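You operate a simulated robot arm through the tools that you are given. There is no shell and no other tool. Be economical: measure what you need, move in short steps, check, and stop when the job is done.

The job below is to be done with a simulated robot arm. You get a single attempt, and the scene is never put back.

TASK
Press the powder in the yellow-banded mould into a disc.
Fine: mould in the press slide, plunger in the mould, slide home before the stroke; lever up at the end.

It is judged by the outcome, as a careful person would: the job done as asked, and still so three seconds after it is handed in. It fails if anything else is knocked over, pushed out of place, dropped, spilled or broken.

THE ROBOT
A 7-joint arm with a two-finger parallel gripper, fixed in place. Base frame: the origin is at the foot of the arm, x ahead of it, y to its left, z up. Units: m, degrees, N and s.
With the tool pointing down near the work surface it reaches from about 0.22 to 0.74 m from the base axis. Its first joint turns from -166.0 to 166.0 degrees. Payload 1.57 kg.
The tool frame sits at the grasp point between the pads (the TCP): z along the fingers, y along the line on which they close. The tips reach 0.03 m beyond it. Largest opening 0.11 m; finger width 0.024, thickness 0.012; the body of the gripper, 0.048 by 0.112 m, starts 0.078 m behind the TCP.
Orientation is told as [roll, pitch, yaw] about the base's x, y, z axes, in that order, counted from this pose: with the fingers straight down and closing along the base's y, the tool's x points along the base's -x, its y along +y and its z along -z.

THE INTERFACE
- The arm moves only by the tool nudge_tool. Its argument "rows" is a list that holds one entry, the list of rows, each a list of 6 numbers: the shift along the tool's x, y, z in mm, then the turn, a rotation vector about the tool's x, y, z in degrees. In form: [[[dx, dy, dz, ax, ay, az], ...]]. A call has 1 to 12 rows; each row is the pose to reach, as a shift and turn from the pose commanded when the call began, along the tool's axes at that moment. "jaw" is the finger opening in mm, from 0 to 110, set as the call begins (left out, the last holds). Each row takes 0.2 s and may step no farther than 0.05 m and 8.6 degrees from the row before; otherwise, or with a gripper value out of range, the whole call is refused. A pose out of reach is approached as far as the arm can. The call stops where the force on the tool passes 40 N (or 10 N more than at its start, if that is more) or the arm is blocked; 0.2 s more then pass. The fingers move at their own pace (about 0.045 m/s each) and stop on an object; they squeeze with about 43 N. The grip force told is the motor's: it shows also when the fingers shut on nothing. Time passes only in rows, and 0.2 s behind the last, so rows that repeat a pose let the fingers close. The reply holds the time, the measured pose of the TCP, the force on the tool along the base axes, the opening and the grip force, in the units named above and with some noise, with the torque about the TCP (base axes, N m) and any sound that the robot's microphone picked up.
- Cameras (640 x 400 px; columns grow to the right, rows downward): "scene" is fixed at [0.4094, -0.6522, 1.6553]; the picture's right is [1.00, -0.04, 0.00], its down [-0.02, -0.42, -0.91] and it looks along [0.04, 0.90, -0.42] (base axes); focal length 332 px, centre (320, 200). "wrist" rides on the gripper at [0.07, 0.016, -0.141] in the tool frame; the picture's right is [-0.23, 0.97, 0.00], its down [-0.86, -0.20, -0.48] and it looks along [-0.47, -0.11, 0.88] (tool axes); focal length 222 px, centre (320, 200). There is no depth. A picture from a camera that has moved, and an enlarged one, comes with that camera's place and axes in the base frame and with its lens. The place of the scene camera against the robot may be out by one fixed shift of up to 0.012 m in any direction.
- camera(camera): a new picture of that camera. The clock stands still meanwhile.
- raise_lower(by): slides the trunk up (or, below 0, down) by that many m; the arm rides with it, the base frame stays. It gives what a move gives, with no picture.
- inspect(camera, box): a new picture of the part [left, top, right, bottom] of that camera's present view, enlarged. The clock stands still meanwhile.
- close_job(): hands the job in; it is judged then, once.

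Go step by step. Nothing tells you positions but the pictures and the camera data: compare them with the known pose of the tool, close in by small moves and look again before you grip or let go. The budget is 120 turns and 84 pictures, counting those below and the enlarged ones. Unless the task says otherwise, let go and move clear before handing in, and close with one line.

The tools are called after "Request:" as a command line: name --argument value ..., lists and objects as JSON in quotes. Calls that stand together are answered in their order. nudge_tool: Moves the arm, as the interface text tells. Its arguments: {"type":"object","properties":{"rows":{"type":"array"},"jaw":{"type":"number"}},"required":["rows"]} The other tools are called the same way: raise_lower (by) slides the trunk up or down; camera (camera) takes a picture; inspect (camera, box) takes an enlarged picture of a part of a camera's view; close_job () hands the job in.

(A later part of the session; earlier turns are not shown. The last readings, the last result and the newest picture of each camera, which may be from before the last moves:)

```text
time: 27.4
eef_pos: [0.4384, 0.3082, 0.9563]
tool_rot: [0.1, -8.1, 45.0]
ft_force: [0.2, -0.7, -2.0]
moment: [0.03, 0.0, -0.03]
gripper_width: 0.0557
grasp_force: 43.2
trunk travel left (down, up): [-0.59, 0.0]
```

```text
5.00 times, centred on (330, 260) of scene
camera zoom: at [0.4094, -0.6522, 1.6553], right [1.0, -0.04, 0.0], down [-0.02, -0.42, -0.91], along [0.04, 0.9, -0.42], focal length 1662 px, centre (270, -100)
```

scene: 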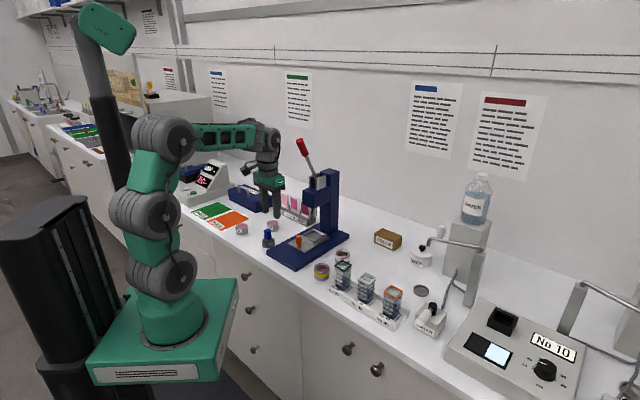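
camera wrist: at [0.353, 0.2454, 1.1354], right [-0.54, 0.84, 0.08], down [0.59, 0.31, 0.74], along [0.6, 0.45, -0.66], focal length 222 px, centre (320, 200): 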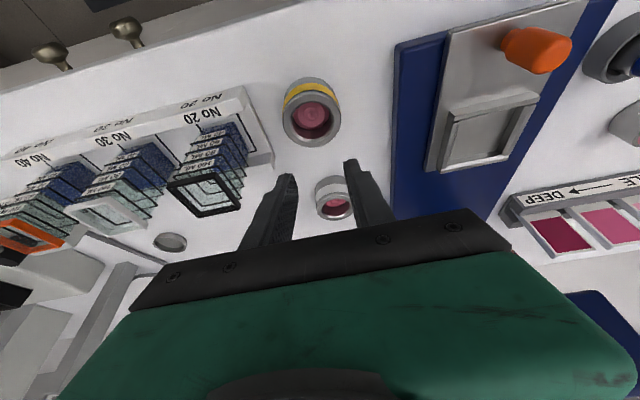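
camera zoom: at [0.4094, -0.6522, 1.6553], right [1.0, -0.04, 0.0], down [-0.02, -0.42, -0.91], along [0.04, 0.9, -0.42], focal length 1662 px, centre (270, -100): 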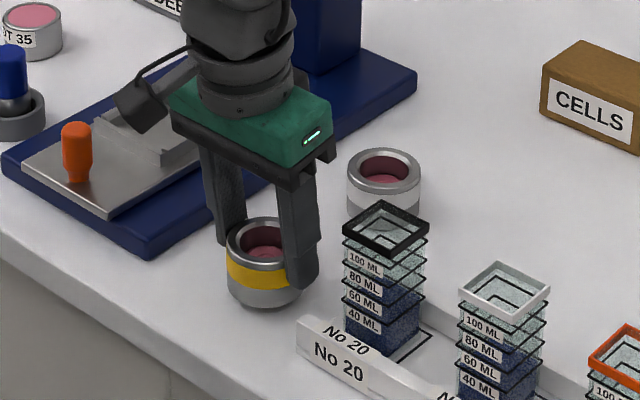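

It's held this time, with about 2 N of weight showing. I'll lift gently to carrying height.

Request:
nudge_tool --rows '[[[-2, 0, -12, 0, 0, 0], [-4, 0, -26, 0, 0, 0], [-6, 0, -42, 0, 0, 0], [-8, 0, -58, 0, 0, 0], [-10, 0, -70, 0, 0, 0], [-10, 0, -74, 0, 0, 0], [-10, 0, -74, 0, 0, 0]]]'

Request:
camera --camera "wrist"

```text
time: 29.0
eef_pos: [0.4377, 0.3073, 1.0317]
tool_rot: [-0.1, -8.1, 45.0]
ft_force: [0.5, -0.3, -2.4]
moment: [0.01, 0.02, -0.01]
gripper_width: 0.0557
grasp_force: 43.7
trunk travel left (down, up): [-0.59, 0.0]
```

```text
39 pictures are left
camera wrist: at [0.3644, 0.256, 1.1629], right [-0.53, 0.85, 0.03], down [0.69, 0.41, 0.59], along [0.49, 0.34, -0.8], focal length 222 px, centre (320, 200)
```

wrist: 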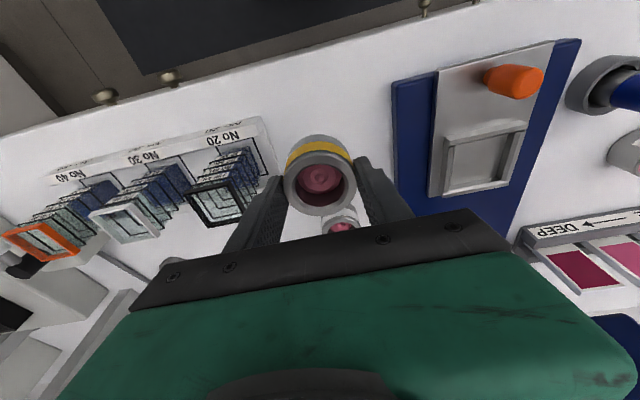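

The pocket centre measures about (0.365, 0.478). I'll carry the mould over it at hover height.

Request:
nudge_tool --rows '[[[-5, 20, 1, 0, 0, 0], [-15, 50, 2, 0, 0, 0], [-28, 82, 4, 0, 0, 0], [-41, 114, 6, 0, 0, 0], [-54, 146, 8, 0, 0, 0], [-62, 166, 9, 0, 0, 0], [-64, 172, 9, 0, 0, 0], [-64, 172, 9, 0, 0, 0]]]'

Request:
camera --camera "wrist"

Request:
inspect --camera "scene" --box '[250, 150, 370, 280]'

```text
time: 30.8
eef_pos: [0.3622, 0.4756, 1.0321]
tool_rot: [0.0, -8.1, 45.0]
ft_force: [0.2, 0.3, -2.2]
moment: [-0.02, 0.02, -0.02]
gripper_width: 0.0557
grasp_force: 42.7
trunk travel left (down, up): [-0.59, 0.0]
```

```text
38 pictures are left
camera wrist: at [0.2885, 0.4248, 1.1617], right [-0.53, 0.85, 0.03], down [0.69, 0.41, 0.59], along [0.49, 0.34, -0.8], focal length 222 px, centre (320, 200)
```

wrist: 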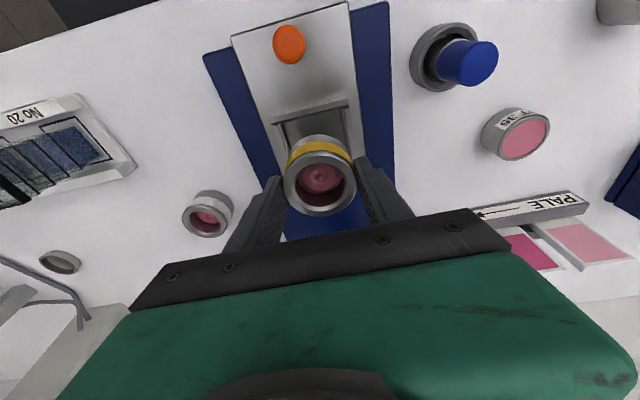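

```text
3.08 times, centred on (310, 215) of scene
camera zoom: at [0.4094, -0.6522, 1.6553], right [1.0, -0.04, 0.0], down [-0.02, -0.42, -0.91], along [0.04, 0.9, -0.42], focal length 1023 px, centre (351, 154)
```

zoom: 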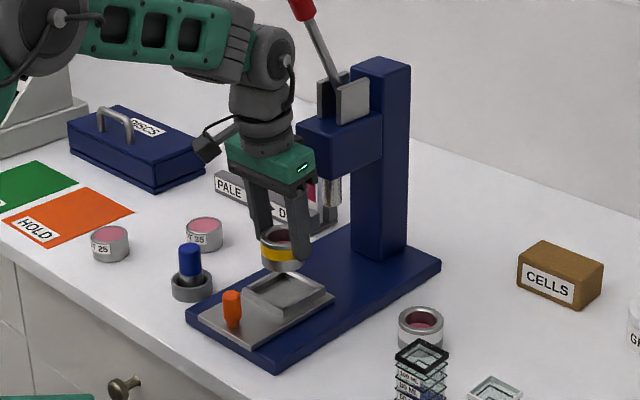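

The mould hovers over the pocket. I'll take two close views to refine the alignment.

Request:
inspect --camera "scene" --box '[270, 210, 330, 265]'

Request:
inspect --camera "wrist" --box '[230, 80, 410, 230]'

```text
7.27 times, centred on (300, 238) of scene
camera zoom: at [0.4094, -0.6522, 1.6553], right [1.0, -0.04, 0.0], down [-0.02, -0.42, -0.91], along [0.04, 0.9, -0.42], focal length 2418 px, centre (466, -73)
```

zoom: 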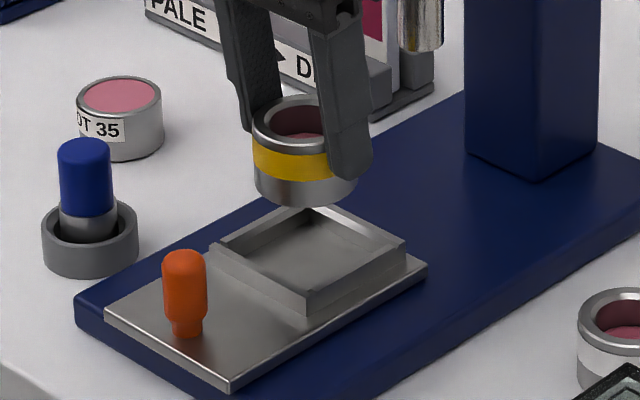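

```text
2.67 times, centred on (320, 155) of wrist
camera zoom: at [0.2885, 0.4248, 1.1617], right [-0.53, 0.85, 0.03], down [0.69, 0.41, 0.59], along [0.49, 0.34, -0.8], focal length 592 px, centre (320, 320)
```

zoom: 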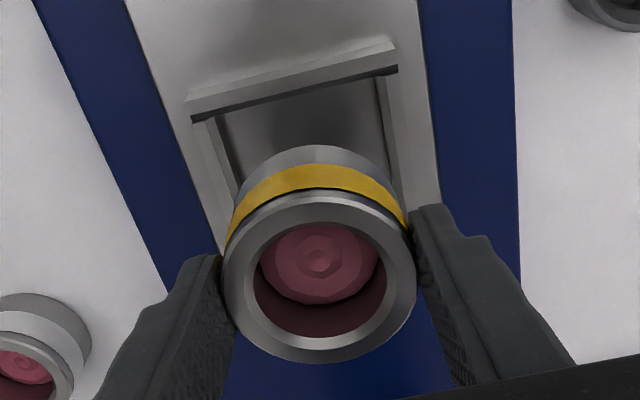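

The pocket's inner width is about 65 mm and the mould is 56 mm. I need about +3.5 mm forward and +2 mm sideways. I'll lower to just above the walls.

Request:
nudge_tool --rows '[[[-3, 2, 0, 0, 0, 0], [-1, 2, 14, 0, 0, 0], [1, 2, 27, 0, 0, 0], [2, 2, 37, 0, 0, 0], [2, 2, 37, 0, 0, 0]]]'

Request:
inspect --camera "scene" --box '[270, 210, 330, 265]'

Request:
inspect --camera "wrist" --box '[230, 80, 410, 230]'

```text
time: 32.0
eef_pos: [0.3637, 0.4783, 0.9948]
tool_rot: [0.0, -8.1, 45.0]
ft_force: [-0.2, -0.3, -2.3]
moment: [-0.02, -0.03, 0.01]
gripper_width: 0.0555
grasp_force: 42.6
trunk travel left (down, up): [-0.59, 0.0]
```

```text
7.27 times, centred on (300, 238) of scene
camera zoom: at [0.4094, -0.6522, 1.6553], right [1.0, -0.04, 0.0], down [-0.02, -0.42, -0.91], along [0.04, 0.9, -0.42], focal length 2418 px, centre (466, -73)
```

zoom: 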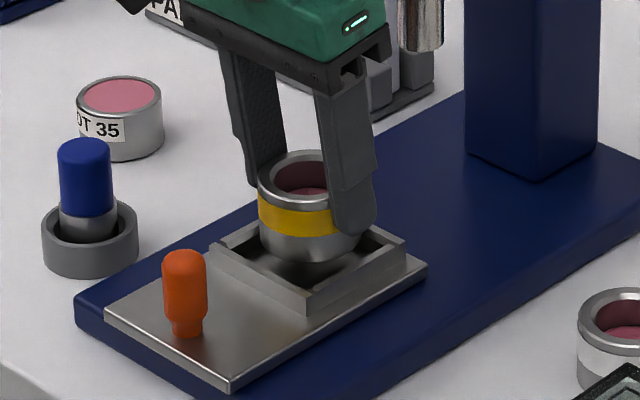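

```text
2.67 times, centred on (320, 155) of wrist
camera zoom: at [0.2899, 0.4276, 1.1254], right [-0.53, 0.85, 0.03], down [0.69, 0.41, 0.59], along [0.49, 0.34, -0.8], focal length 592 px, centre (320, 320)
```

zoom: 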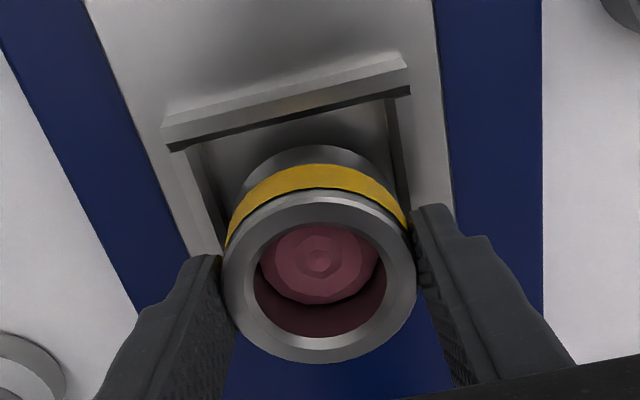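

It's aligned within the slack, so I'll lower into the pocket slowly.

Request:
nudge_tool --rows '[[[1, 0, 6, 0, 0, 0], [2, 0, 11, 0, 0, 0], [3, 0, 16, 0, 0, 0], [3, 0, 20, 0, 0, 0], [3, 0, 20, 0, 0, 0]]]'

Request:
inspect --camera "scene" --box '[270, 210, 330, 265]'

```text
time: 33.2
eef_pos: [0.3662, 0.4795, 0.9796]
tool_rot: [0.1, -8.6, 44.9]
ft_force: [2.8, 0.7, 28.3]
moment: [-0.61, 0.02, -0.02]
gripper_width: 0.0558
grasp_force: 42.6
trunk travel left (down, up): [-0.59, 0.0]
```

```text
7.27 times, centred on (300, 238) of scene
camera zoom: at [0.4094, -0.6522, 1.6553], right [1.0, -0.04, 0.0], down [-0.02, -0.42, -0.91], along [0.04, 0.9, -0.42], focal length 2418 px, centre (466, -73)
```

zoom: 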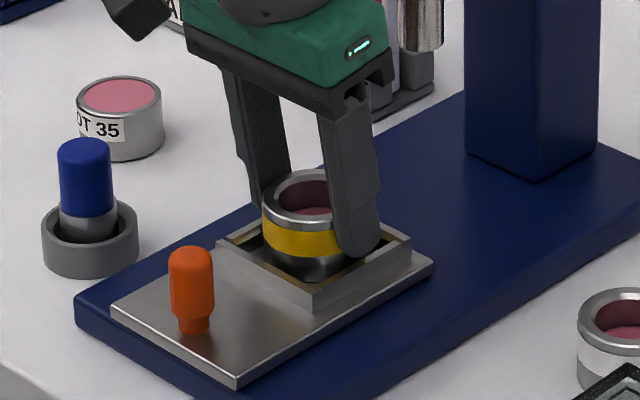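

Contact came a little early, and the torque says the mould touches on its near side (−y). I'll lift 4 mm, shift about 3 mm toward +y and lower again.

Request:
nudge_tool --rows '[[[0, 0, -8, 0, 0, 0], [-2, 3, -8, 0, 0, 0], [-2, 3, -8, 0, 0, 0], [-2, 3, -4, 0, 0, 0], [-1, 3, 0, 0, 0, 0], [-1, 3, 0, 0, 0, 0]]]'

Request:
inspect --camera "scene" --box '[270, 210, 330, 265]'

```text
time: 34.8
eef_pos: [0.3655, 0.4817, 0.9796]
tool_rot: [0.0, -8.7, 44.6]
ft_force: [11.8, -11.9, 11.8]
moment: [-0.98, -0.35, -0.29]
gripper_width: 0.0554
grasp_force: 42.9
trunk travel left (down, up): [-0.59, 0.0]
stopped in row 6: the force on the tool passed its limit at 40 N (the readings are from after the stop); the commanded pose is now the measured one
```

```text
7.27 times, centred on (300, 238) of scene
camera zoom: at [0.4094, -0.6522, 1.6553], right [1.0, -0.04, 0.0], down [-0.02, -0.42, -0.91], along [0.04, 0.9, -0.42], focal length 2418 px, centre (466, -73)
```

zoom: 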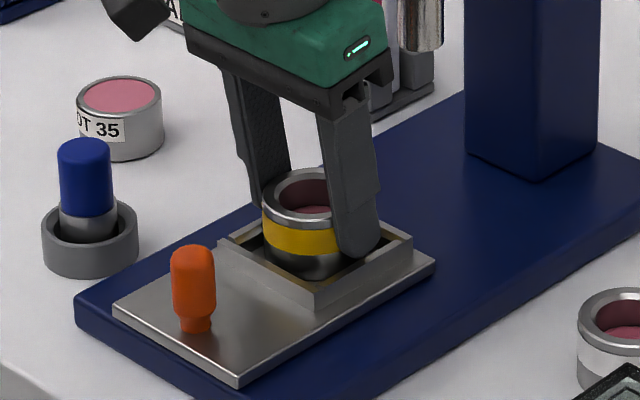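

The sideways reaction shows the mould is inside the pocket, against the side wall and down on the floor. I'll ease back 2 mm and release.

Request:
nudge_tool --rows '[[[0, -2, 0, 0, 0, 0], [0, -2, -1, 0, 0, 0], [0, -2, -1, 0, 0, 0]]]'

Request:
nudge_tool --rows '[[[0, 0, 0, 0, 0, 0], [0, 0, 0, 0, 0, 0], [0, 0, 0, 0, 0, 0]]]' --jaw 68

Request:
inspect --camera "scene" --box '[270, 210, 330, 265]'

```text
time: 35.6
eef_pos: [0.3642, 0.4807, 0.9797]
tool_rot: [0.0, -8.6, 44.9]
ft_force: [13.8, -8.6, 9.0]
moment: [-0.42, -0.66, -0.05]
gripper_width: 0.0556
grasp_force: 43.1
trunk travel left (down, up): [-0.59, 0.0]
```

```text
time: 36.4
eef_pos: [0.3639, 0.4811, 0.9787]
tool_rot: [0.0, -8.6, 45.1]
ft_force: [1.3, 0.4, 0.0]
moment: [-0.02, -0.02, 0.01]
gripper_width: 0.0681
grasp_force: 0.1
trunk travel left (down, up): [-0.59, 0.0]
```

```text
7.27 times, centred on (300, 238) of scene
camera zoom: at [0.4094, -0.6522, 1.6553], right [1.0, -0.04, 0.0], down [-0.02, -0.42, -0.91], along [0.04, 0.9, -0.42], focal length 2418 px, centre (466, -73)
```

zoom: 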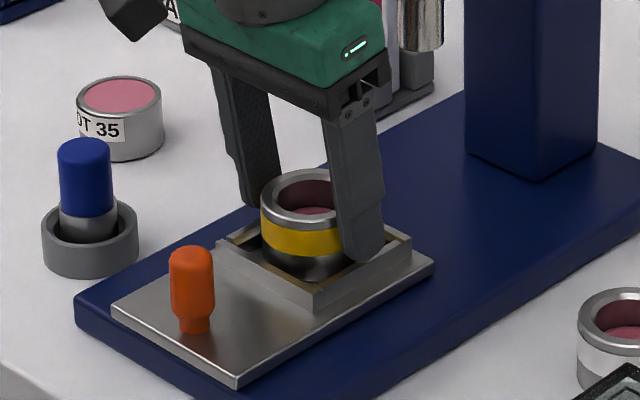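

The mould stands in the pocket. I'll retreat along the tool axis and look.

Request:
nudge_tool --rows '[[[0, 0, -15, 0, 0, 0], [0, 0, -45, 0, 0, 0], [0, 0, -80, 0, 0, 0], [0, 20, -90, 0, 0, 0], [0, 50, -90, 0, 0, 0], [0, 50, -90, 0, 0, 0]]]'

Request:
camera --camera "wrist"

Request:
inspect --camera "scene" --box '[260, 210, 330, 265]'

```text
time: 37.8
eef_pos: [0.3198, 0.5098, 1.0659]
tool_rot: [0.0, -8.5, 44.9]
ft_force: [-0.7, 1.0, 0.3]
moment: [0.01, -0.03, 0.04]
gripper_width: 0.068
grasp_force: 0.0
trunk travel left (down, up): [-0.59, 0.0]
```

```text
29 pictures are left
camera wrist: at [0.2456, 0.4577, 1.1972], right [-0.53, 0.85, 0.03], down [0.69, 0.41, 0.6], along [0.49, 0.34, -0.8], focal length 222 px, centre (320, 200)
```

wrist: 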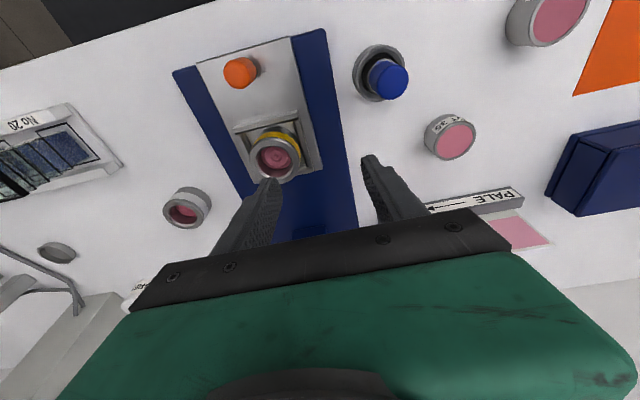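

```text
7.27 times, centred on (295, 238) of scene
camera zoom: at [0.4094, -0.6522, 1.6553], right [1.0, -0.04, 0.0], down [-0.02, -0.42, -0.91], along [0.04, 0.9, -0.42], focal length 2418 px, centre (502, -73)
```

zoom: 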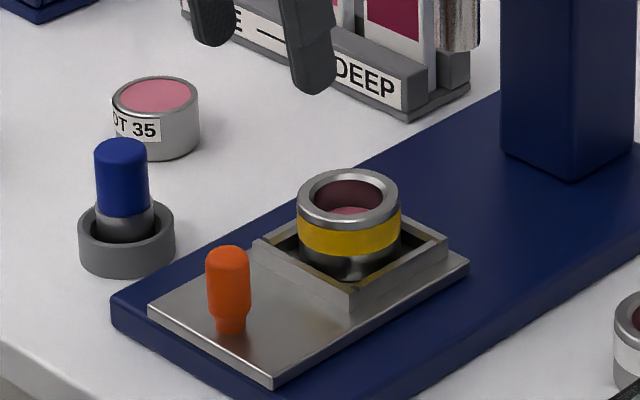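

The mould sits level in the pocket at about (0.3645, 0.480). The plunger's blue head is at about (0.236, 0.540), top z 0.964 and 30 mm wide. I'll hover over it.

Request:
nudge_tool --rows '[[[12, 21, 5, 0, 0, 0], [24, 42, 12, 0, 0, 0], [36, 62, 22, 0, 0, 0], [47, 80, 32, 0, 0, 0], [47, 80, 38, 0, 0, 0], [47, 80, 38, 0, 0, 0]]]' --jaw 46

Request:
inspect --camera "wrist" --box '[200, 50, 440, 230]'

Request:
inspect --camera "scene" --box '[235, 195, 315, 265]'

```text
time: 39.2
eef_pos: [0.236, 0.5354, 1.0237]
tool_rot: [0.0, -8.5, 45.0]
ft_force: [-0.5, -0.9, 0.6]
moment: [0.0, 0.01, 0.01]
gripper_width: 0.0462
grasp_force: 0.1
trunk travel left (down, up): [-0.59, 0.0]
```

```text
2.22 times, centred on (320, 140) of wrist
camera zoom: at [0.1611, 0.4835, 1.1535], right [-0.53, 0.85, 0.03], down [0.69, 0.41, 0.6], along [0.49, 0.34, -0.8], focal length 494 px, centre (320, 333)
```

zoom: 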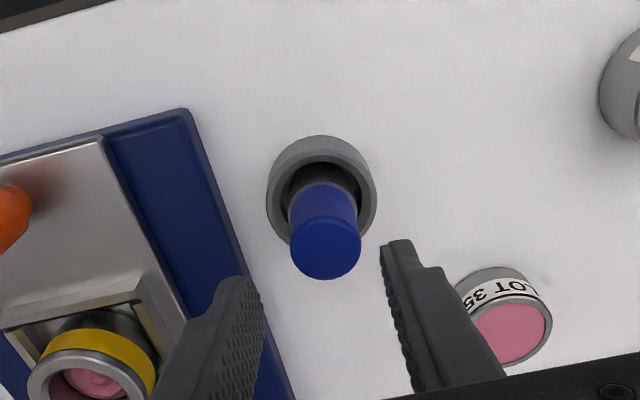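

```text
5.71 times, centred on (275, 230) of scene
camera zoom: at [0.4094, -0.6522, 1.6553], right [1.0, -0.04, 0.0], down [-0.02, -0.42, -0.91], along [0.04, 0.9, -0.42], focal length 1900 px, centre (577, 29)
```

zoom: 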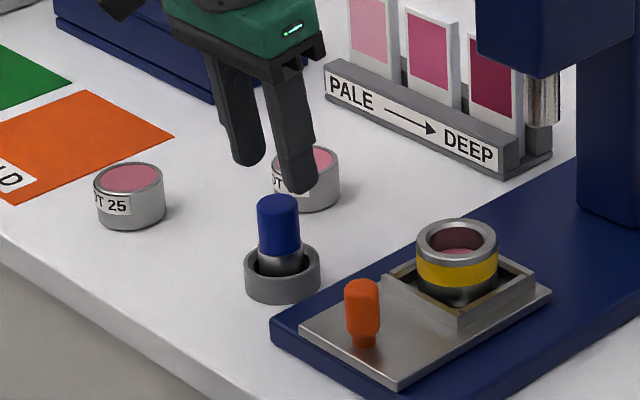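

The plunger is roughly centred, needing about 4 mm sideways. I'll lower to grip height around the blue head.

Request:
nudge_tool --rows '[[[1, 4, 10, 0, 0, 0], [4, 4, 28, 0, 0, 0], [7, 4, 46, 0, 0, 0], [9, 4, 59, 0, 0, 0], [9, 4, 59, 0, 0, 0]]]'

Request:
inspect --camera "wrist" --box '[200, 70, 440, 250]'

Request:
inspect --camera "scene" --box '[245, 205, 305, 265]'

```text
time: 40.4
eef_pos: [0.2311, 0.5363, 0.9632]
tool_rot: [0.0, -8.4, 45.0]
ft_force: [-0.2, -0.9, -0.4]
moment: [0.02, 0.01, 0.02]
gripper_width: 0.0459
grasp_force: 0.1
trunk travel left (down, up): [-0.59, 0.0]
```

```text
2.22 times, centred on (320, 160) of wrist
camera zoom: at [0.156, 0.4854, 1.0949], right [-0.53, 0.85, 0.03], down [0.69, 0.41, 0.6], along [0.5, 0.34, -0.8], focal length 494 px, centre (320, 289)
```

zoom: 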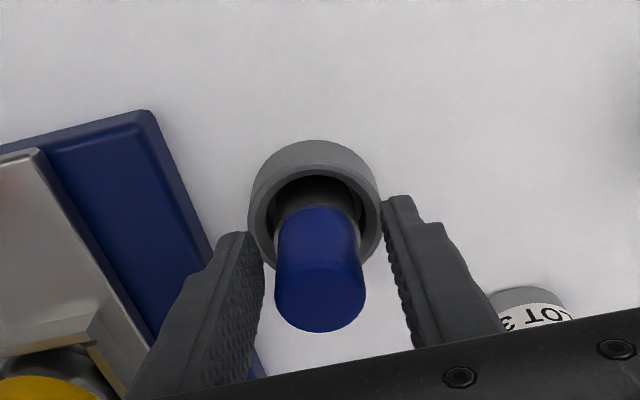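

```text
6.67 times, centred on (275, 235) of scene
camera zoom: at [0.4094, -0.6522, 1.6553], right [1.0, -0.04, 0.0], down [-0.02, -0.42, -0.91], along [0.04, 0.9, -0.42], focal length 2216 px, centre (620, -33)
```

zoom: 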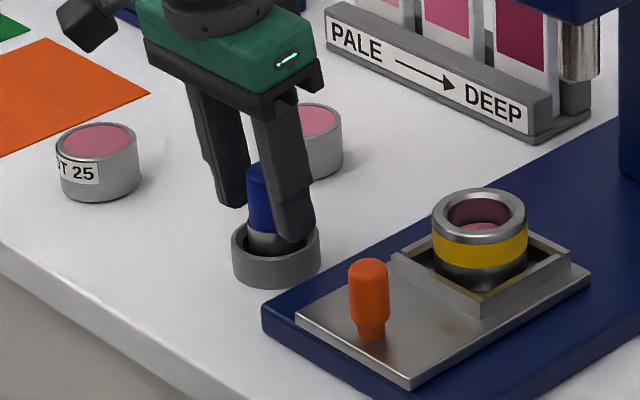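

The plunger's head is between the pads. I'll shift 2 mm back and close.

Request:
nudge_tool --rows '[[[0, -2, 0, 0, 0, 0], [0, -2, 0, 0, 0, 0], [0, -2, 0, 0, 0, 0], [0, -2, 0, 0, 0, 0], [0, -2, 0, 0, 0, 0]]]' --jaw 5

Request:
nudge_tool --rows '[[[0, 0, -2, 0, 0, 0], [-1, 0, -6, 0, 0, 0], [-2, 0, -10, 0, 0, 0], [-2, 0, -10, 0, 0, 0]]]'

Request:
inspect --camera "scene" --box '[245, 205, 305, 265]'

```text
time: 41.6
eef_pos: [0.2324, 0.5361, 0.9656]
tool_rot: [0.0, -8.5, 44.8]
ft_force: [0.7, 0.1, 1.4]
moment: [0.07, 0.06, -0.02]
gripper_width: 0.0291
grasp_force: 39.0
trunk travel left (down, up): [-0.59, 0.0]
```

```text
time: 42.6
eef_pos: [0.2333, 0.5364, 0.9747]
tool_rot: [0.0, -8.5, 45.0]
ft_force: [0.2, -1.2, -1.1]
moment: [-0.01, -0.01, 0.01]
gripper_width: 0.0288
grasp_force: 38.7
trunk travel left (down, up): [-0.59, 0.0]
```

```text
6.67 times, centred on (275, 235) of scene
camera zoom: at [0.4094, -0.6522, 1.6553], right [1.0, -0.04, 0.0], down [-0.02, -0.42, -0.91], along [0.04, 0.9, -0.42], focal length 2216 px, centre (620, -33)
```

zoom: 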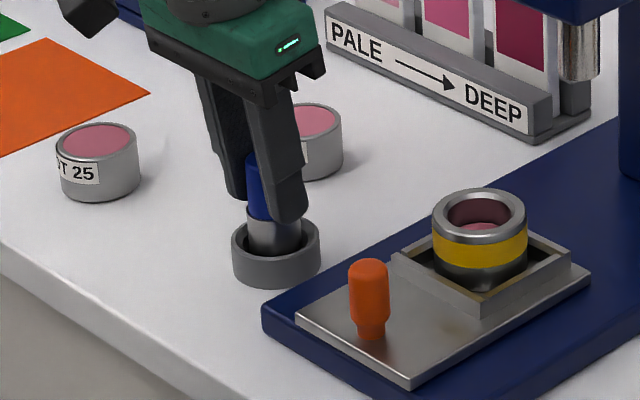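

The plunger is held. I'll lift it clear and carry it over the mould.

Request:
nudge_tool --rows '[[[-4, 0, -25, 0, 0, 0], [-8, 0, -52, 0, 0, 0], [-11, 0, -75, 0, 0, 0], [-18, -15, -74, 0, 0, 0], [-28, -45, -73, 0, 0, 0], [-39, -75, -71, 0, 0, 0], [-51, -105, -69, 0, 0, 0], [-61, -132, -68, 0, 0, 0], [-61, -132, -68, 0, 0, 0]]]'

Request:
inspect --camera "scene" --box '[270, 205, 330, 265]'

Request:
inspect --camera "wrist" --box '[220, 70, 420, 230]'

```text
time: 44.6
eef_pos: [0.3597, 0.4769, 1.0503]
tool_rot: [0.0, -8.4, 44.9]
ft_force: [0.5, -1.0, -0.3]
moment: [0.01, 0.0, -0.04]
gripper_width: 0.0286
grasp_force: 38.0
trunk travel left (down, up): [-0.59, 0.0]
```

```text
6.67 times, centred on (300, 235) of scene
camera zoom: at [0.4094, -0.6522, 1.6553], right [1.0, -0.04, 0.0], down [-0.02, -0.42, -0.91], along [0.04, 0.9, -0.42], focal length 2216 px, centre (453, -33)
```

zoom: 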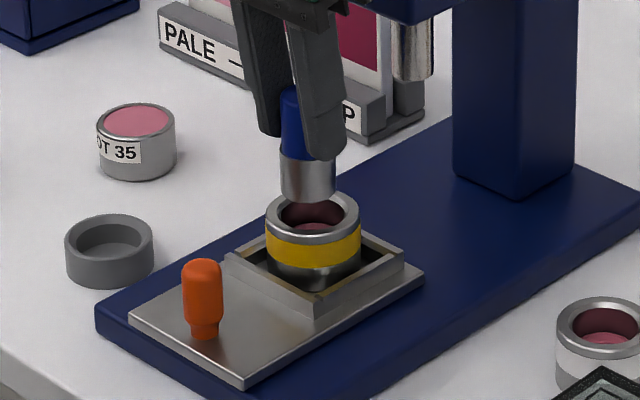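

```text
2.50 times, centred on (320, 150) of wrist
camera zoom: at [0.2851, 0.4265, 1.1791], right [-0.53, 0.85, 0.03], down [0.69, 0.41, 0.6], along [0.49, 0.34, -0.8], focal length 555 px, centre (320, 325)
```

zoom: 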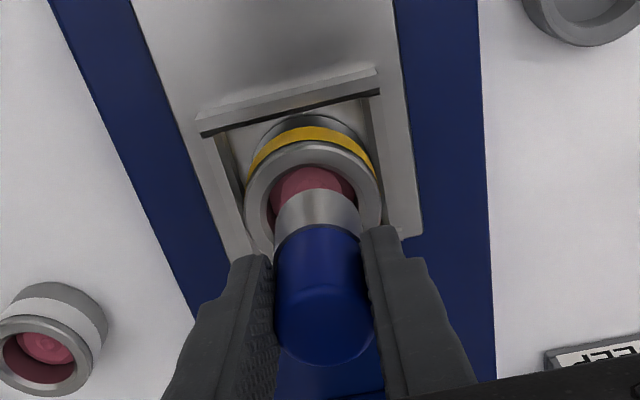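

The plunger is nearly coaxial with the bore, needing about 2 mm sideways and 1 mm forward. Radial clearance is about 3.5 mm. I'll lower it into the mouth.

Request:
nudge_tool --rows '[[[-1, -2, 0, 0, 0, 0], [0, -2, 7, 0, 0, 0], [1, -2, 14, 0, 0, 0], [2, -2, 20, 0, 0, 0], [3, -2, 26, 0, 0, 0], [3, -2, 26, 0, 0, 0]]]'

Request:
inspect --camera "scene" --box '[270, 205, 330, 265]'

```text
time: 46.0
eef_pos: [0.3621, 0.479, 1.0235]
tool_rot: [0.0, -8.5, 45.0]
ft_force: [-0.4, 0.1, -1.2]
moment: [0.01, 0.01, -0.01]
gripper_width: 0.0289
grasp_force: 39.3
trunk travel left (down, up): [-0.59, 0.0]
```

```text
6.67 times, centred on (300, 235) of scene
camera zoom: at [0.4094, -0.6522, 1.6553], right [1.0, -0.04, 0.0], down [-0.02, -0.42, -0.91], along [0.04, 0.9, -0.42], focal length 2216 px, centre (453, -33)
```

zoom: 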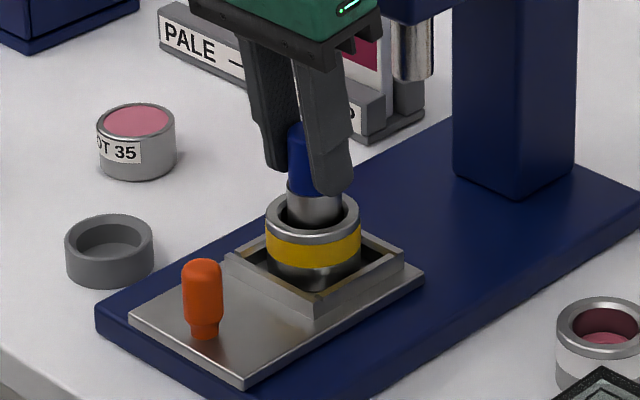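

It has entered the bore cleanly. I'll keep lowering until light contact.

Request:
nudge_tool --rows '[[[0, 0, 3, 0, 0, 0], [1, 0, 6, 0, 0, 0], [1, 0, 9, 0, 0, 0], [1, 0, 9, 0, 0, 0]]]'

Request:
nudge_tool --rows '[[[0, 0, 2, 0, 0, 0], [0, 0, 4, 0, 0, 0], [0, 0, 4, 0, 0, 0]]]'

```text
time: 47.0
eef_pos: [0.3646, 0.48, 1.0173]
tool_rot: [0.0, -8.6, 45.0]
ft_force: [-1.6, 0.6, 9.1]
moment: [0.09, 0.13, 0.01]
gripper_width: 0.0288
grasp_force: 38.7
trunk travel left (down, up): [-0.59, 0.0]
```

```text
time: 47.8
eef_pos: [0.3645, 0.4795, 1.013]
tool_rot: [0.0, -8.8, 44.8]
ft_force: [0.6, 2.2, 17.2]
moment: [0.1, -0.2, 0.03]
gripper_width: 0.0286
grasp_force: 39.1
trunk travel left (down, up): [-0.59, 0.0]
```

It's in contact with the powder at a gentle 17 N. I'll release and check.

Request:
nudge_tool --rows '[[[0, 0, -2, 0, 0, 0], [0, 0, -2, 0, 0, 0], [0, 0, -2, 0, 0, 0]]]' --jaw 46

Request:
nudge_tool --rows '[[[0, 0, -15, 0, 0, 0], [0, 0, -45, 0, 0, 0], [15, 0, -75, 0, 0, 0], [45, 0, -95, 0, 0, 0], [75, 0, -105, 0, 0, 0], [75, 0, -105, 0, 0, 0]]]'

Request:
inspect --camera "scene" --box '[265, 180, 345, 265]'

```text
time: 48.6
eef_pos: [0.3634, 0.478, 1.0136]
tool_rot: [-0.1, -8.5, 44.9]
ft_force: [0.1, 0.6, 1.2]
moment: [0.01, 0.02, 0.02]
gripper_width: 0.0461
grasp_force: 0.0
trunk travel left (down, up): [-0.59, 0.0]
```

```text
time: 50.0
eef_pos: [0.2981, 0.413, 1.1055]
tool_rot: [0.1, -8.5, 45.0]
ft_force: [-0.1, -0.7, 1.1]
moment: [0.02, 0.0, -0.05]
gripper_width: 0.0462
grasp_force: 0.1
trunk travel left (down, up): [-0.59, 0.0]
```

```text
4.71 times, centred on (305, 222) of scene
camera zoom: at [0.4094, -0.6522, 1.6553], right [1.0, -0.04, 0.0], down [-0.02, -0.42, -0.91], along [0.04, 0.9, -0.42], focal length 1564 px, centre (391, 94)
```

zoom: 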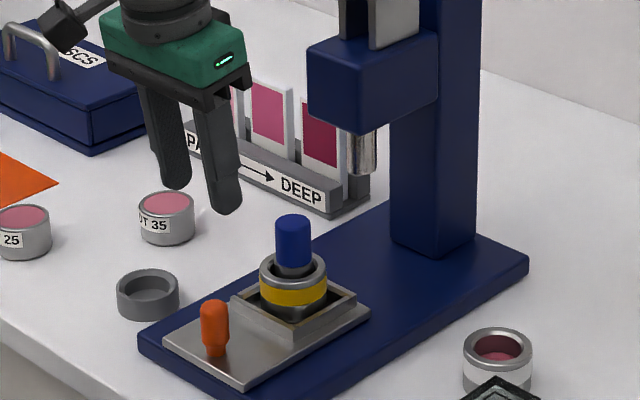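

The plunger stands in the mould, its top at about z 1.012, under the ram tip at about 1.023. Next I'll return to the orange knob with 20° tilt and stop just above it.

Request:
nudge_tool --rows '[[[0, 0, 25, 0, -4, 0], [2, -1, 50, 0, -8, 0], [3, -1, 75, 0, -11.5, 0], [4, -1, 95, 0, -11.5, 0], [4, -1, 95, 0, -11.5, 0]]]'

Request:
inspect --camera "wrist" --box '[200, 50, 440, 230]'

```text
time: 51.2
eef_pos: [0.3066, 0.4225, 1.0133]
tool_rot: [0.1, -20.0, 44.9]
ft_force: [0.6, 0.1, 0.1]
moment: [0.0, -0.01, -0.01]
gripper_width: 0.046
grasp_force: 0.0
trunk travel left (down, up): [-0.59, 0.0]
```

```text
2.22 times, centred on (320, 140) of wrist
camera zoom: at [0.2143, 0.3538, 1.1226], right [-0.54, 0.84, 0.08], down [0.59, 0.31, 0.74], along [0.6, 0.45, -0.67], focal length 494 px, centre (320, 333)
```

zoom: 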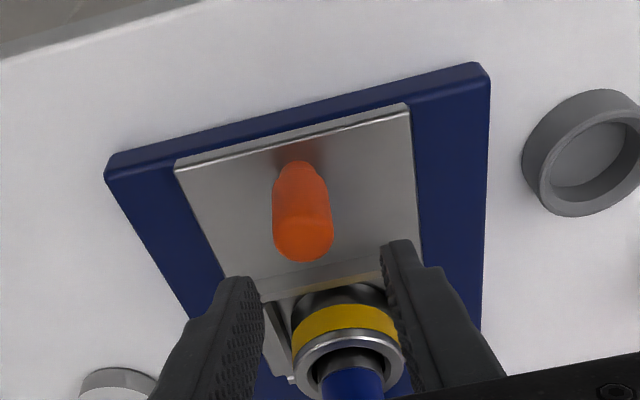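

The knob is centred. I'll descend around it and grip.

Request:
nudge_tool --rows '[[[5, -2, 13, 0, 0, 0], [10, -2, 26, 0, 0, 0], [14, -2, 38, 0, 0, 0], [14, -2, 38, 0, 0, 0]]]'

Request:
nudge_tool --rows '[[[0, 0, 0, 0, 0, 0], [0, 0, 0, 0, 0, 0], [0, 0, 0, 0, 0, 0]]]' --jaw 10

```text
time: 52.2
eef_pos: [0.309, 0.4205, 0.9706]
tool_rot: [0.0, -20.0, 44.8]
ft_force: [-0.6, -0.1, -0.3]
moment: [0.0, 0.03, 0.02]
gripper_width: 0.0458
grasp_force: 0.0
trunk travel left (down, up): [-0.59, 0.0]
```

```text
time: 53.0
eef_pos: [0.3084, 0.4222, 0.9705]
tool_rot: [-0.1, -20.0, 45.0]
ft_force: [-3.1, 2.7, -1.2]
moment: [0.26, 0.24, 0.11]
gripper_width: 0.0228
grasp_force: 27.4
trunk travel left (down, up): [-0.59, 0.0]
```

The knob is gripped. I'll push the slide home slowly, in two stages.

Request:
nudge_tool --rows '[[[-5, 0, 2, 0, 0, 0], [-12, 0, 4, 0, 0, 0], [-21, 0, 8, 0, 0, 0], [-31, 0, 11, 0, 0, 0], [-40, 0, 15, 0, 0, 0], [-48, 0, 17, 0, 0, 0], [-56, 0, 20, 0, 0, 0], [-61, 0, 22, 0, 0, 0], [-64, 0, 23, 0, 0, 0], [-64, 0, 23, 0, 0, 0]]]'

Request:
inspect --camera "scene" --box '[260, 150, 350, 265]'

```text
time: 55.2
eef_pos: [0.3566, 0.4696, 0.9706]
tool_rot: [-0.1, -19.9, 45.1]
ft_force: [-15.5, 11.6, -14.4]
moment: [1.1, -0.25, -0.09]
gripper_width: 0.0232
grasp_force: 35.2
trunk travel left (down, up): [-0.59, 0.0]
```

```text
3.48 times, centred on (305, 208) of scene
camera zoom: at [0.4094, -0.6522, 1.6553], right [1.0, -0.04, 0.0], down [-0.02, -0.42, -0.91], along [0.04, 0.9, -0.42], focal length 1156 px, centre (372, 174)
```

zoom: 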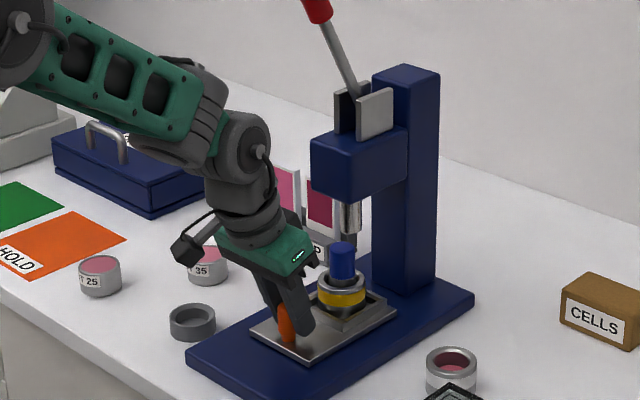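

The slide moves well and the plunger is passing under the ram. I'll relieve the side load by 3 mm and push the rest of the way to the stop.

Request:
nudge_tool --rows '[[[-1, 3, 0, 0, 0, 0], [-6, 3, 2, 0, 0, 0], [-11, 3, 4, 0, 0, 0], [-16, 3, 6, 0, 0, 0], [-20, 3, 7, 0, 0, 0], [-20, 3, 7, 0, 0, 0]]]'

Request:
inspect --camera "scene" --box '[270, 180, 340, 260]'

```text
time: 56.6
eef_pos: [0.3689, 0.4817, 0.9714]
tool_rot: [-0.2, -19.8, 44.9]
ft_force: [-11.7, -25.5, -4.1]
moment: [0.2, 0.47, 0.03]
gripper_width: 0.0231
grasp_force: 35.2
trunk travel left (down, up): [-0.59, 0.0]
```

```text
5.00 times, centred on (305, 220) of scene
camera zoom: at [0.4094, -0.6522, 1.6553], right [1.0, -0.04, 0.0], down [-0.02, -0.42, -0.91], along [0.04, 0.9, -0.42], focal length 1662 px, centre (395, 100)
```

zoom: 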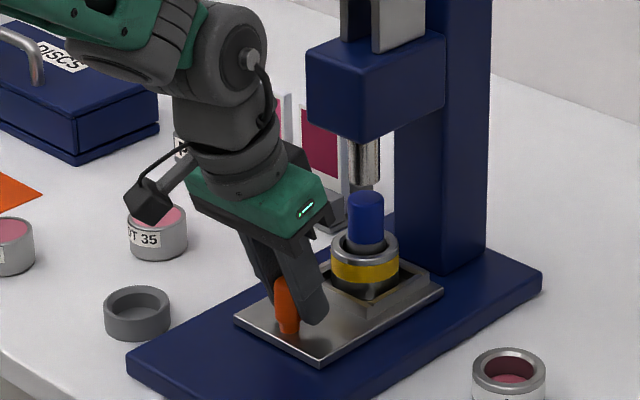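

The slide is home: the tool met the stop at 26 N, and the knob is back where it started. I'll release, retreat up and back, and tilt to 45° ready for the lever.

Request:
nudge_tool --rows '[[[0, 0, 0, 0, 0, 0], [0, 0, 0, 0, 0, 0], [0, 0, -40, 0, 0, 0], [0, 0, -85, 0, 0, 0], [0, 0, -125, 0, 0, 0], [-5, 0, -167, 0, -6, 0], [-10, 0, -208, 0, -12, 0], [-15, 0, -249, 0, -18, 0], [-19, 0, -290, 0, -25, 0], [-19, 0, -290, 0, -25, 0]]]' --jaw 50

Request:
camera --camera "wrist"

Request:
inspect --camera "scene" --box '[240, 110, 360, 260]'

```text
time: 58.8
eef_pos: [0.3143, 0.4248, 1.2475]
tool_rot: [0.1, -45.1, 44.9]
ft_force: [0.0, 0.3, -0.3]
moment: [-0.02, 0.0, 0.01]
gripper_width: 0.05
grasp_force: 0.1
trunk travel left (down, up): [-0.59, 0.0]
```

```text
15 pictures are left
camera wrist: at [0.1985, 0.3312, 1.2987], right [-0.57, 0.8, 0.16], down [0.33, 0.05, 0.94], along [0.75, 0.59, -0.29], focal length 222 px, centre (320, 200)
```

wrist: 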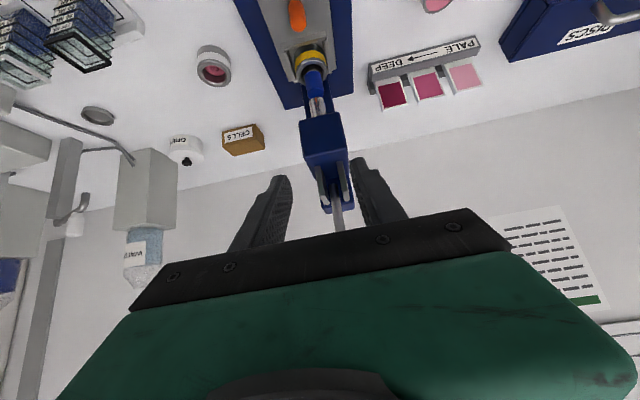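

```text
2.67 times, centred on (300, 185) of scene
camera zoom: at [0.4094, -0.6522, 1.6553], right [1.0, -0.04, 0.0], down [-0.02, -0.42, -0.91], along [0.04, 0.9, -0.42], focal length 886 px, centre (373, 240)
```

zoom: 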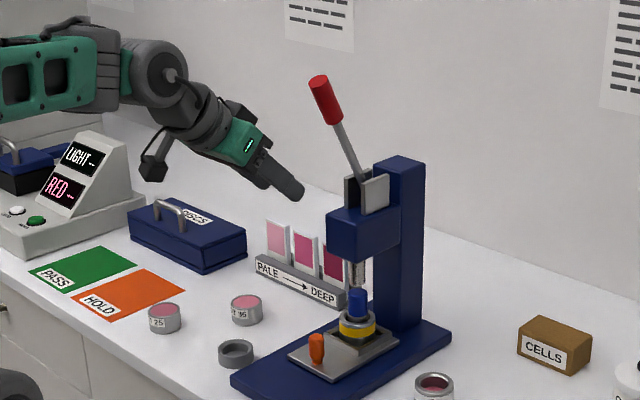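

The slide is home under the ram and the lever stands in the tool's plane. The red handle's middle is at about d = 0.63 along the press axis, z 1.33. I'll move up to stage in front of it.

Request:
nudge_tool --rows '[[[-33, 1, -21, 0, 0, 0], [-66, 1, -42, 0, 0, 0], [-100, 1, -62, 0, 0, 0], [-133, 1, -83, 0, 0, 0], [-133, 1, -55, 0, 0, 0], [-133, 1, -35, 0, 0, 0], [-133, 1, -35, 0, 0, 0]]]'

Request:
camera --camera "wrist"

Request:
inspect --camera "scene" --box '[260, 110, 340, 190]'

```text
time: 60.4
eef_pos: [0.3602, 0.4764, 1.3686]
tool_rot: [0.0, -45.0, 44.9]
ft_force: [0.4, -0.2, 0.0]
moment: [-0.03, -0.02, 0.02]
gripper_width: 0.0499
grasp_force: 0.1
trunk travel left (down, up): [-0.59, 0.0]
```

```text
13 pictures are left
camera wrist: at [0.2443, 0.383, 1.4192], right [-0.57, 0.8, 0.16], down [0.33, 0.05, 0.94], along [0.75, 0.59, -0.29], focal length 222 px, centre (320, 200)
```

wrist: 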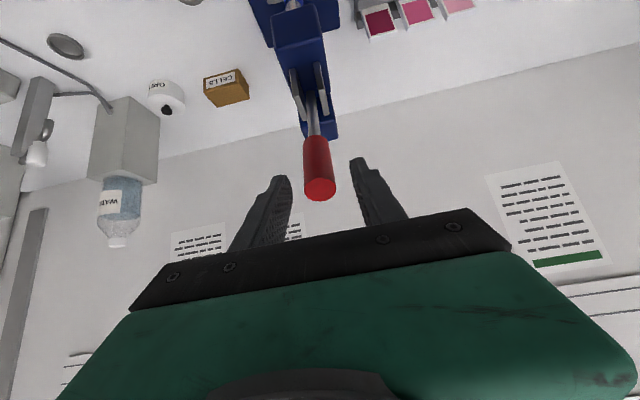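

```text
5.00 times, centred on (300, 150) of scene
camera zoom: at [0.4094, -0.6522, 1.6553], right [1.0, -0.04, 0.0], down [-0.02, -0.42, -0.91], along [0.04, 0.9, -0.42], focal length 1662 px, centre (420, 450)
```

zoom: 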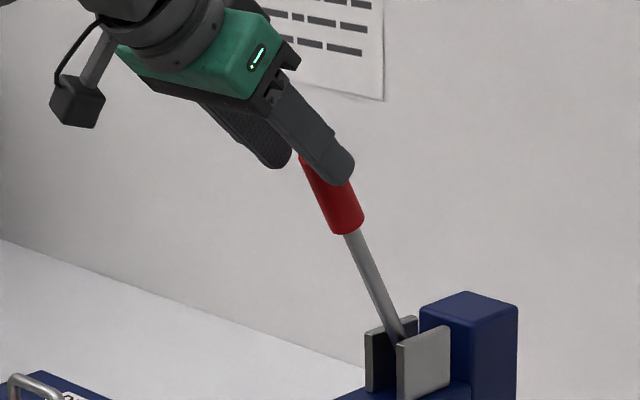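

The handle is centred between the fingertips. I'll advance 45 mm and grip it.

Request:
nudge_tool --rows '[[[0, 0, 15, 0, 0, 0], [0, 0, 30, 0, 0, 0], [0, 0, 45, 0, 0, 0], [0, 0, 45, 0, 0, 0]]]'

Request:
nudge_tool --rows '[[[0, 0, 0, 0, 0, 0], [0, 0, 0, 0, 0, 0], [0, 0, 0, 0, 0, 0], [0, 0, 0, 0, 0, 0]]]' --jaw 5

Request:
inspect --camera "scene" --box '[260, 110, 340, 190]'

```text
time: 61.4
eef_pos: [0.3841, 0.5012, 1.3378]
tool_rot: [0.0, -45.0, 44.9]
ft_force: [0.7, -0.2, -0.8]
moment: [-0.03, -0.01, -0.01]
gripper_width: 0.05
grasp_force: 0.1
trunk travel left (down, up): [-0.59, 0.0]
```

```text
time: 62.4
eef_pos: [0.3853, 0.4995, 1.3384]
tool_rot: [0.1, -45.0, 44.7]
ft_force: [10.7, -10.7, -1.3]
moment: [-0.1, -0.2, -0.34]
gripper_width: 0.0268
grasp_force: 37.4
trunk travel left (down, up): [-0.59, 0.0]
```

```text
5.00 times, centred on (300, 150) of scene
camera zoom: at [0.4094, -0.6522, 1.6553], right [1.0, -0.04, 0.0], down [-0.02, -0.42, -0.91], along [0.04, 0.9, -0.42], focal length 1662 px, centre (420, 450)
```

zoom: 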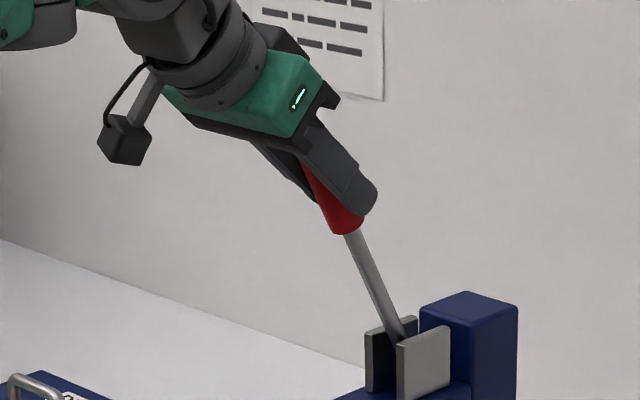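

The handle is gripped. I'll pull it along the arc about the pivot (d 0.706, z 1.175), the first 20° now.

Request:
nudge_tool --rows '[[[0, -2, 0, 0, 0, 0], [7, -2, -2, 0, 0, 0], [14, -2, -5, 0, 0, 0], [21, -2, -6, 0, 0, 0], [29, -2, -8, 0, 0, 0], [36, -2, -9, 0, 0, 0], [44, -2, -10, 0, 0, 0], [51, -2, -10, 0, 0, 0], [58, -2, -10, 0, 0, 0], [58, -2, -10, 0, 0, 0]]]'

Request:
inspect --camera "scene" --box '[250, 110, 350, 250]'

```text
time: 64.6
eef_pos: [0.353, 0.4652, 1.3024]
tool_rot: [0.1, -45.1, 44.9]
ft_force: [7.6, -0.1, 5.1]
moment: [0.84, -0.84, 0.03]
gripper_width: 0.0267
grasp_force: 37.0
trunk travel left (down, up): [-0.59, 0.0]
```

```text
2.86 times, centred on (300, 180) of scene
camera zoom: at [0.4094, -0.6522, 1.6553], right [1.0, -0.04, 0.0], down [-0.02, -0.42, -0.91], along [0.04, 0.9, -0.42], focal length 950 px, centre (377, 257)
```

zoom: 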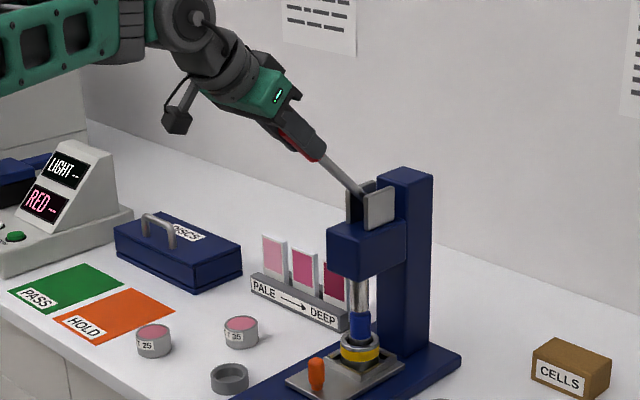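

The lever is coming down and the ram has reached the plunger. I'll continue the stroke, watching the force.

Request:
nudge_tool --rows '[[[7, 0, 0, 0, 0, 0], [15, 0, 1, 0, 0, 0], [22, 0, 2, 0, 0, 0], [30, 0, 3, 0, 0, 0], [37, 0, 5, 0, 0, 0], [44, 0, 7, 0, 0, 0], [44, 0, 7, 0, 0, 0]]]'

Request:
inspect --camera "scene" --box '[250, 110, 350, 250]'

```text
time: 66.2
eef_pos: [0.3324, 0.4466, 1.2664]
tool_rot: [0.0, -45.1, 45.0]
ft_force: [3.4, 1.5, 7.1]
moment: [0.75, -0.82, -0.05]
gripper_width: 0.027
grasp_force: 37.5
trunk travel left (down, up): [-0.59, 0.0]
```

```text
2.86 times, centred on (300, 180) of scene
camera zoom: at [0.4094, -0.6522, 1.6553], right [1.0, -0.04, 0.0], down [-0.02, -0.42, -0.91], along [0.04, 0.9, -0.42], focal length 950 px, centre (377, 257)
```

zoom: 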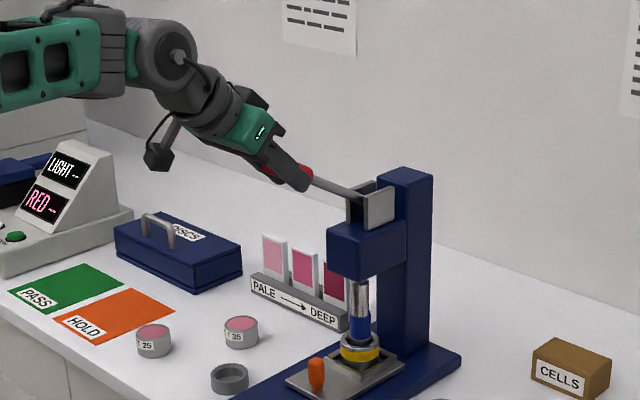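

Resistance is still light. I'll carry on along the arc toward the end of the stroke.

Request:
nudge_tool --rows '[[[7, 0, 2, 0, 0, 0], [14, 0, 5, 0, 0, 0], [21, 0, 8, 0, 0, 0], [28, 0, 11, 0, 0, 0], [34, 0, 14, 0, 0, 0], [41, 0, 18, 0, 0, 0], [47, 0, 22, 0, 0, 0], [53, 0, 25, 0, 0, 0], [53, 0, 25, 0, 0, 0]]]'

Request:
inspect --camera "scene" --box '[250, 110, 350, 250]'

```text
time: 68.2
eef_pos: [0.3204, 0.4328, 1.2108]
tool_rot: [-0.1, -45.0, 45.1]
ft_force: [0.4, 0.6, 0.1]
moment: [0.01, 0.0, 0.01]
gripper_width: 0.0053
grasp_force: 0.1
trunk travel left (down, up): [-0.59, 0.0]
```

```text
2.86 times, centred on (300, 180) of scene
camera zoom: at [0.4094, -0.6522, 1.6553], right [1.0, -0.04, 0.0], down [-0.02, -0.42, -0.91], along [0.04, 0.9, -0.42], focal length 950 px, centre (377, 257)
```

zoom: 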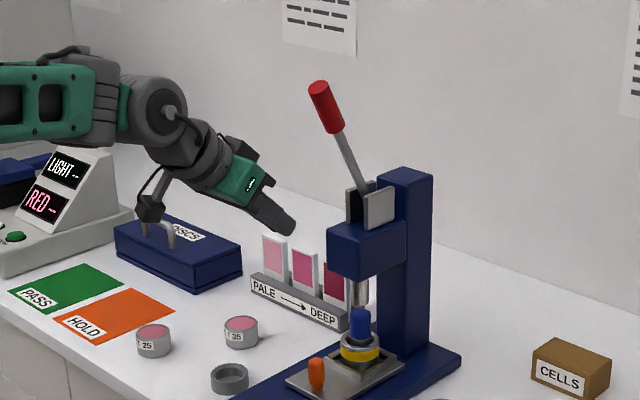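

The fingers slipped off late in the stroke and the lever sprang back up by itself. I'll check how far the plunger went down.

Request:
inspect --camera "scene" --box '[285, 195, 335, 250]'

```text
7.27 times, centred on (310, 222) of scene
camera zoom: at [0.4094, -0.6522, 1.6553], right [1.0, -0.04, 0.0], down [-0.02, -0.42, -0.91], along [0.04, 0.9, -0.42], focal length 2418 px, centre (393, 36)
```

zoom: 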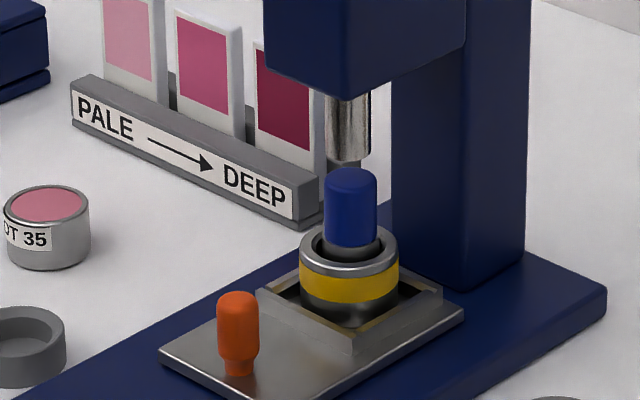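

The plunger sank about 6 mm, so the stroke is only partly done. The lever returns by spring, so I'll press it down from above instead, with closed fingers on its upper side. First I'll rise in front and ease the tilt to 25°.

Request:
nudge_tool --rows '[[[-29, 0, -27, 0, 0, 0], [-58, 0, -54, 0, 0, 0], [-87, 0, -81, 0, 5, 0], [-116, 0, -109, 0, 10, 0], [-145, 0, -136, 0, 15, 0], [-174, 0, -164, 0, 20, 0], [-174, 0, -164, 0, 20, 0]]]' --jaw 0

```text
time: 69.8
eef_pos: [0.3019, 0.4699, 1.4237]
tool_rot: [5.6, -27.6, 44.2]
ft_force: [0.6, 0.2, -0.1]
moment: [-0.08, -0.01, -0.02]
gripper_width: 0.0
grasp_force: 21.1
out of reach, approached as far as the arm can: row 6, 7
trunk travel left (down, up): [-0.59, 0.0]
```

That pose is just out of reach with so little tilt. I'll go back to 45° tilt at a reachable point and check the pose.

Request:
nudge_tool --rows '[[[2, 0, 10, 0, -6, 0], [4, 0, 20, 0, -12, 0], [6, 0, 30, 0, -18, 0], [8, 0, 40, 0, -20, 0], [8, 0, 40, 0, -20, 0]]]'

```text
time: 71.0
eef_pos: [0.3299, 0.4437, 1.4123]
tool_rot: [-0.1, -45.2, 45.0]
ft_force: [-0.3, 0.3, -0.1]
moment: [0.03, -0.03, 0.02]
gripper_width: 0.0
grasp_force: 21.0
out of reach, approached as far as the arm can: row 1
trunk travel left (down, up): [-0.59, 0.0]
```

Good, the pose is as commanded. I'll pass over the top of the lever so the closed fingers lie on its far side, then check.

Request:
nudge_tool --rows '[[[-15, -1, 7, 0, 0, 0], [-30, -1, 15, 0, 0, 0], [-50, -1, 45, 0, 0, 0], [-66, -1, 75, 0, 0, 0], [-66, -1, 100, 0, 0, 0], [-66, -1, 100, 0, 0, 0]]]'

Request:
inspect --camera "scene" --box '[260, 90, 360, 200]'

```text
time: 72.4
eef_pos: [0.4124, 0.5234, 1.3869]
tool_rot: [0.1, -45.0, 44.9]
ft_force: [0.2, 0.0, 0.4]
moment: [0.01, 0.06, -0.03]
gripper_width: 0.0
grasp_force: 20.6
trunk travel left (down, up): [-0.59, 0.0]
```

```text
3.64 times, centred on (310, 145) of scene
camera zoom: at [0.4094, -0.6522, 1.6553], right [1.0, -0.04, 0.0], down [-0.02, -0.42, -0.91], along [0.04, 0.9, -0.42], focal length 1209 px, centre (356, 400)
```

zoom: 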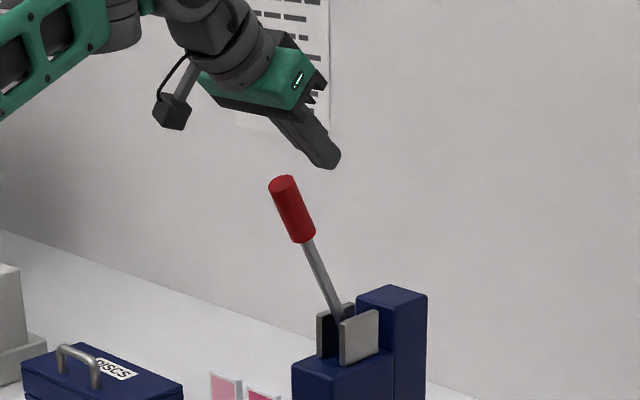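

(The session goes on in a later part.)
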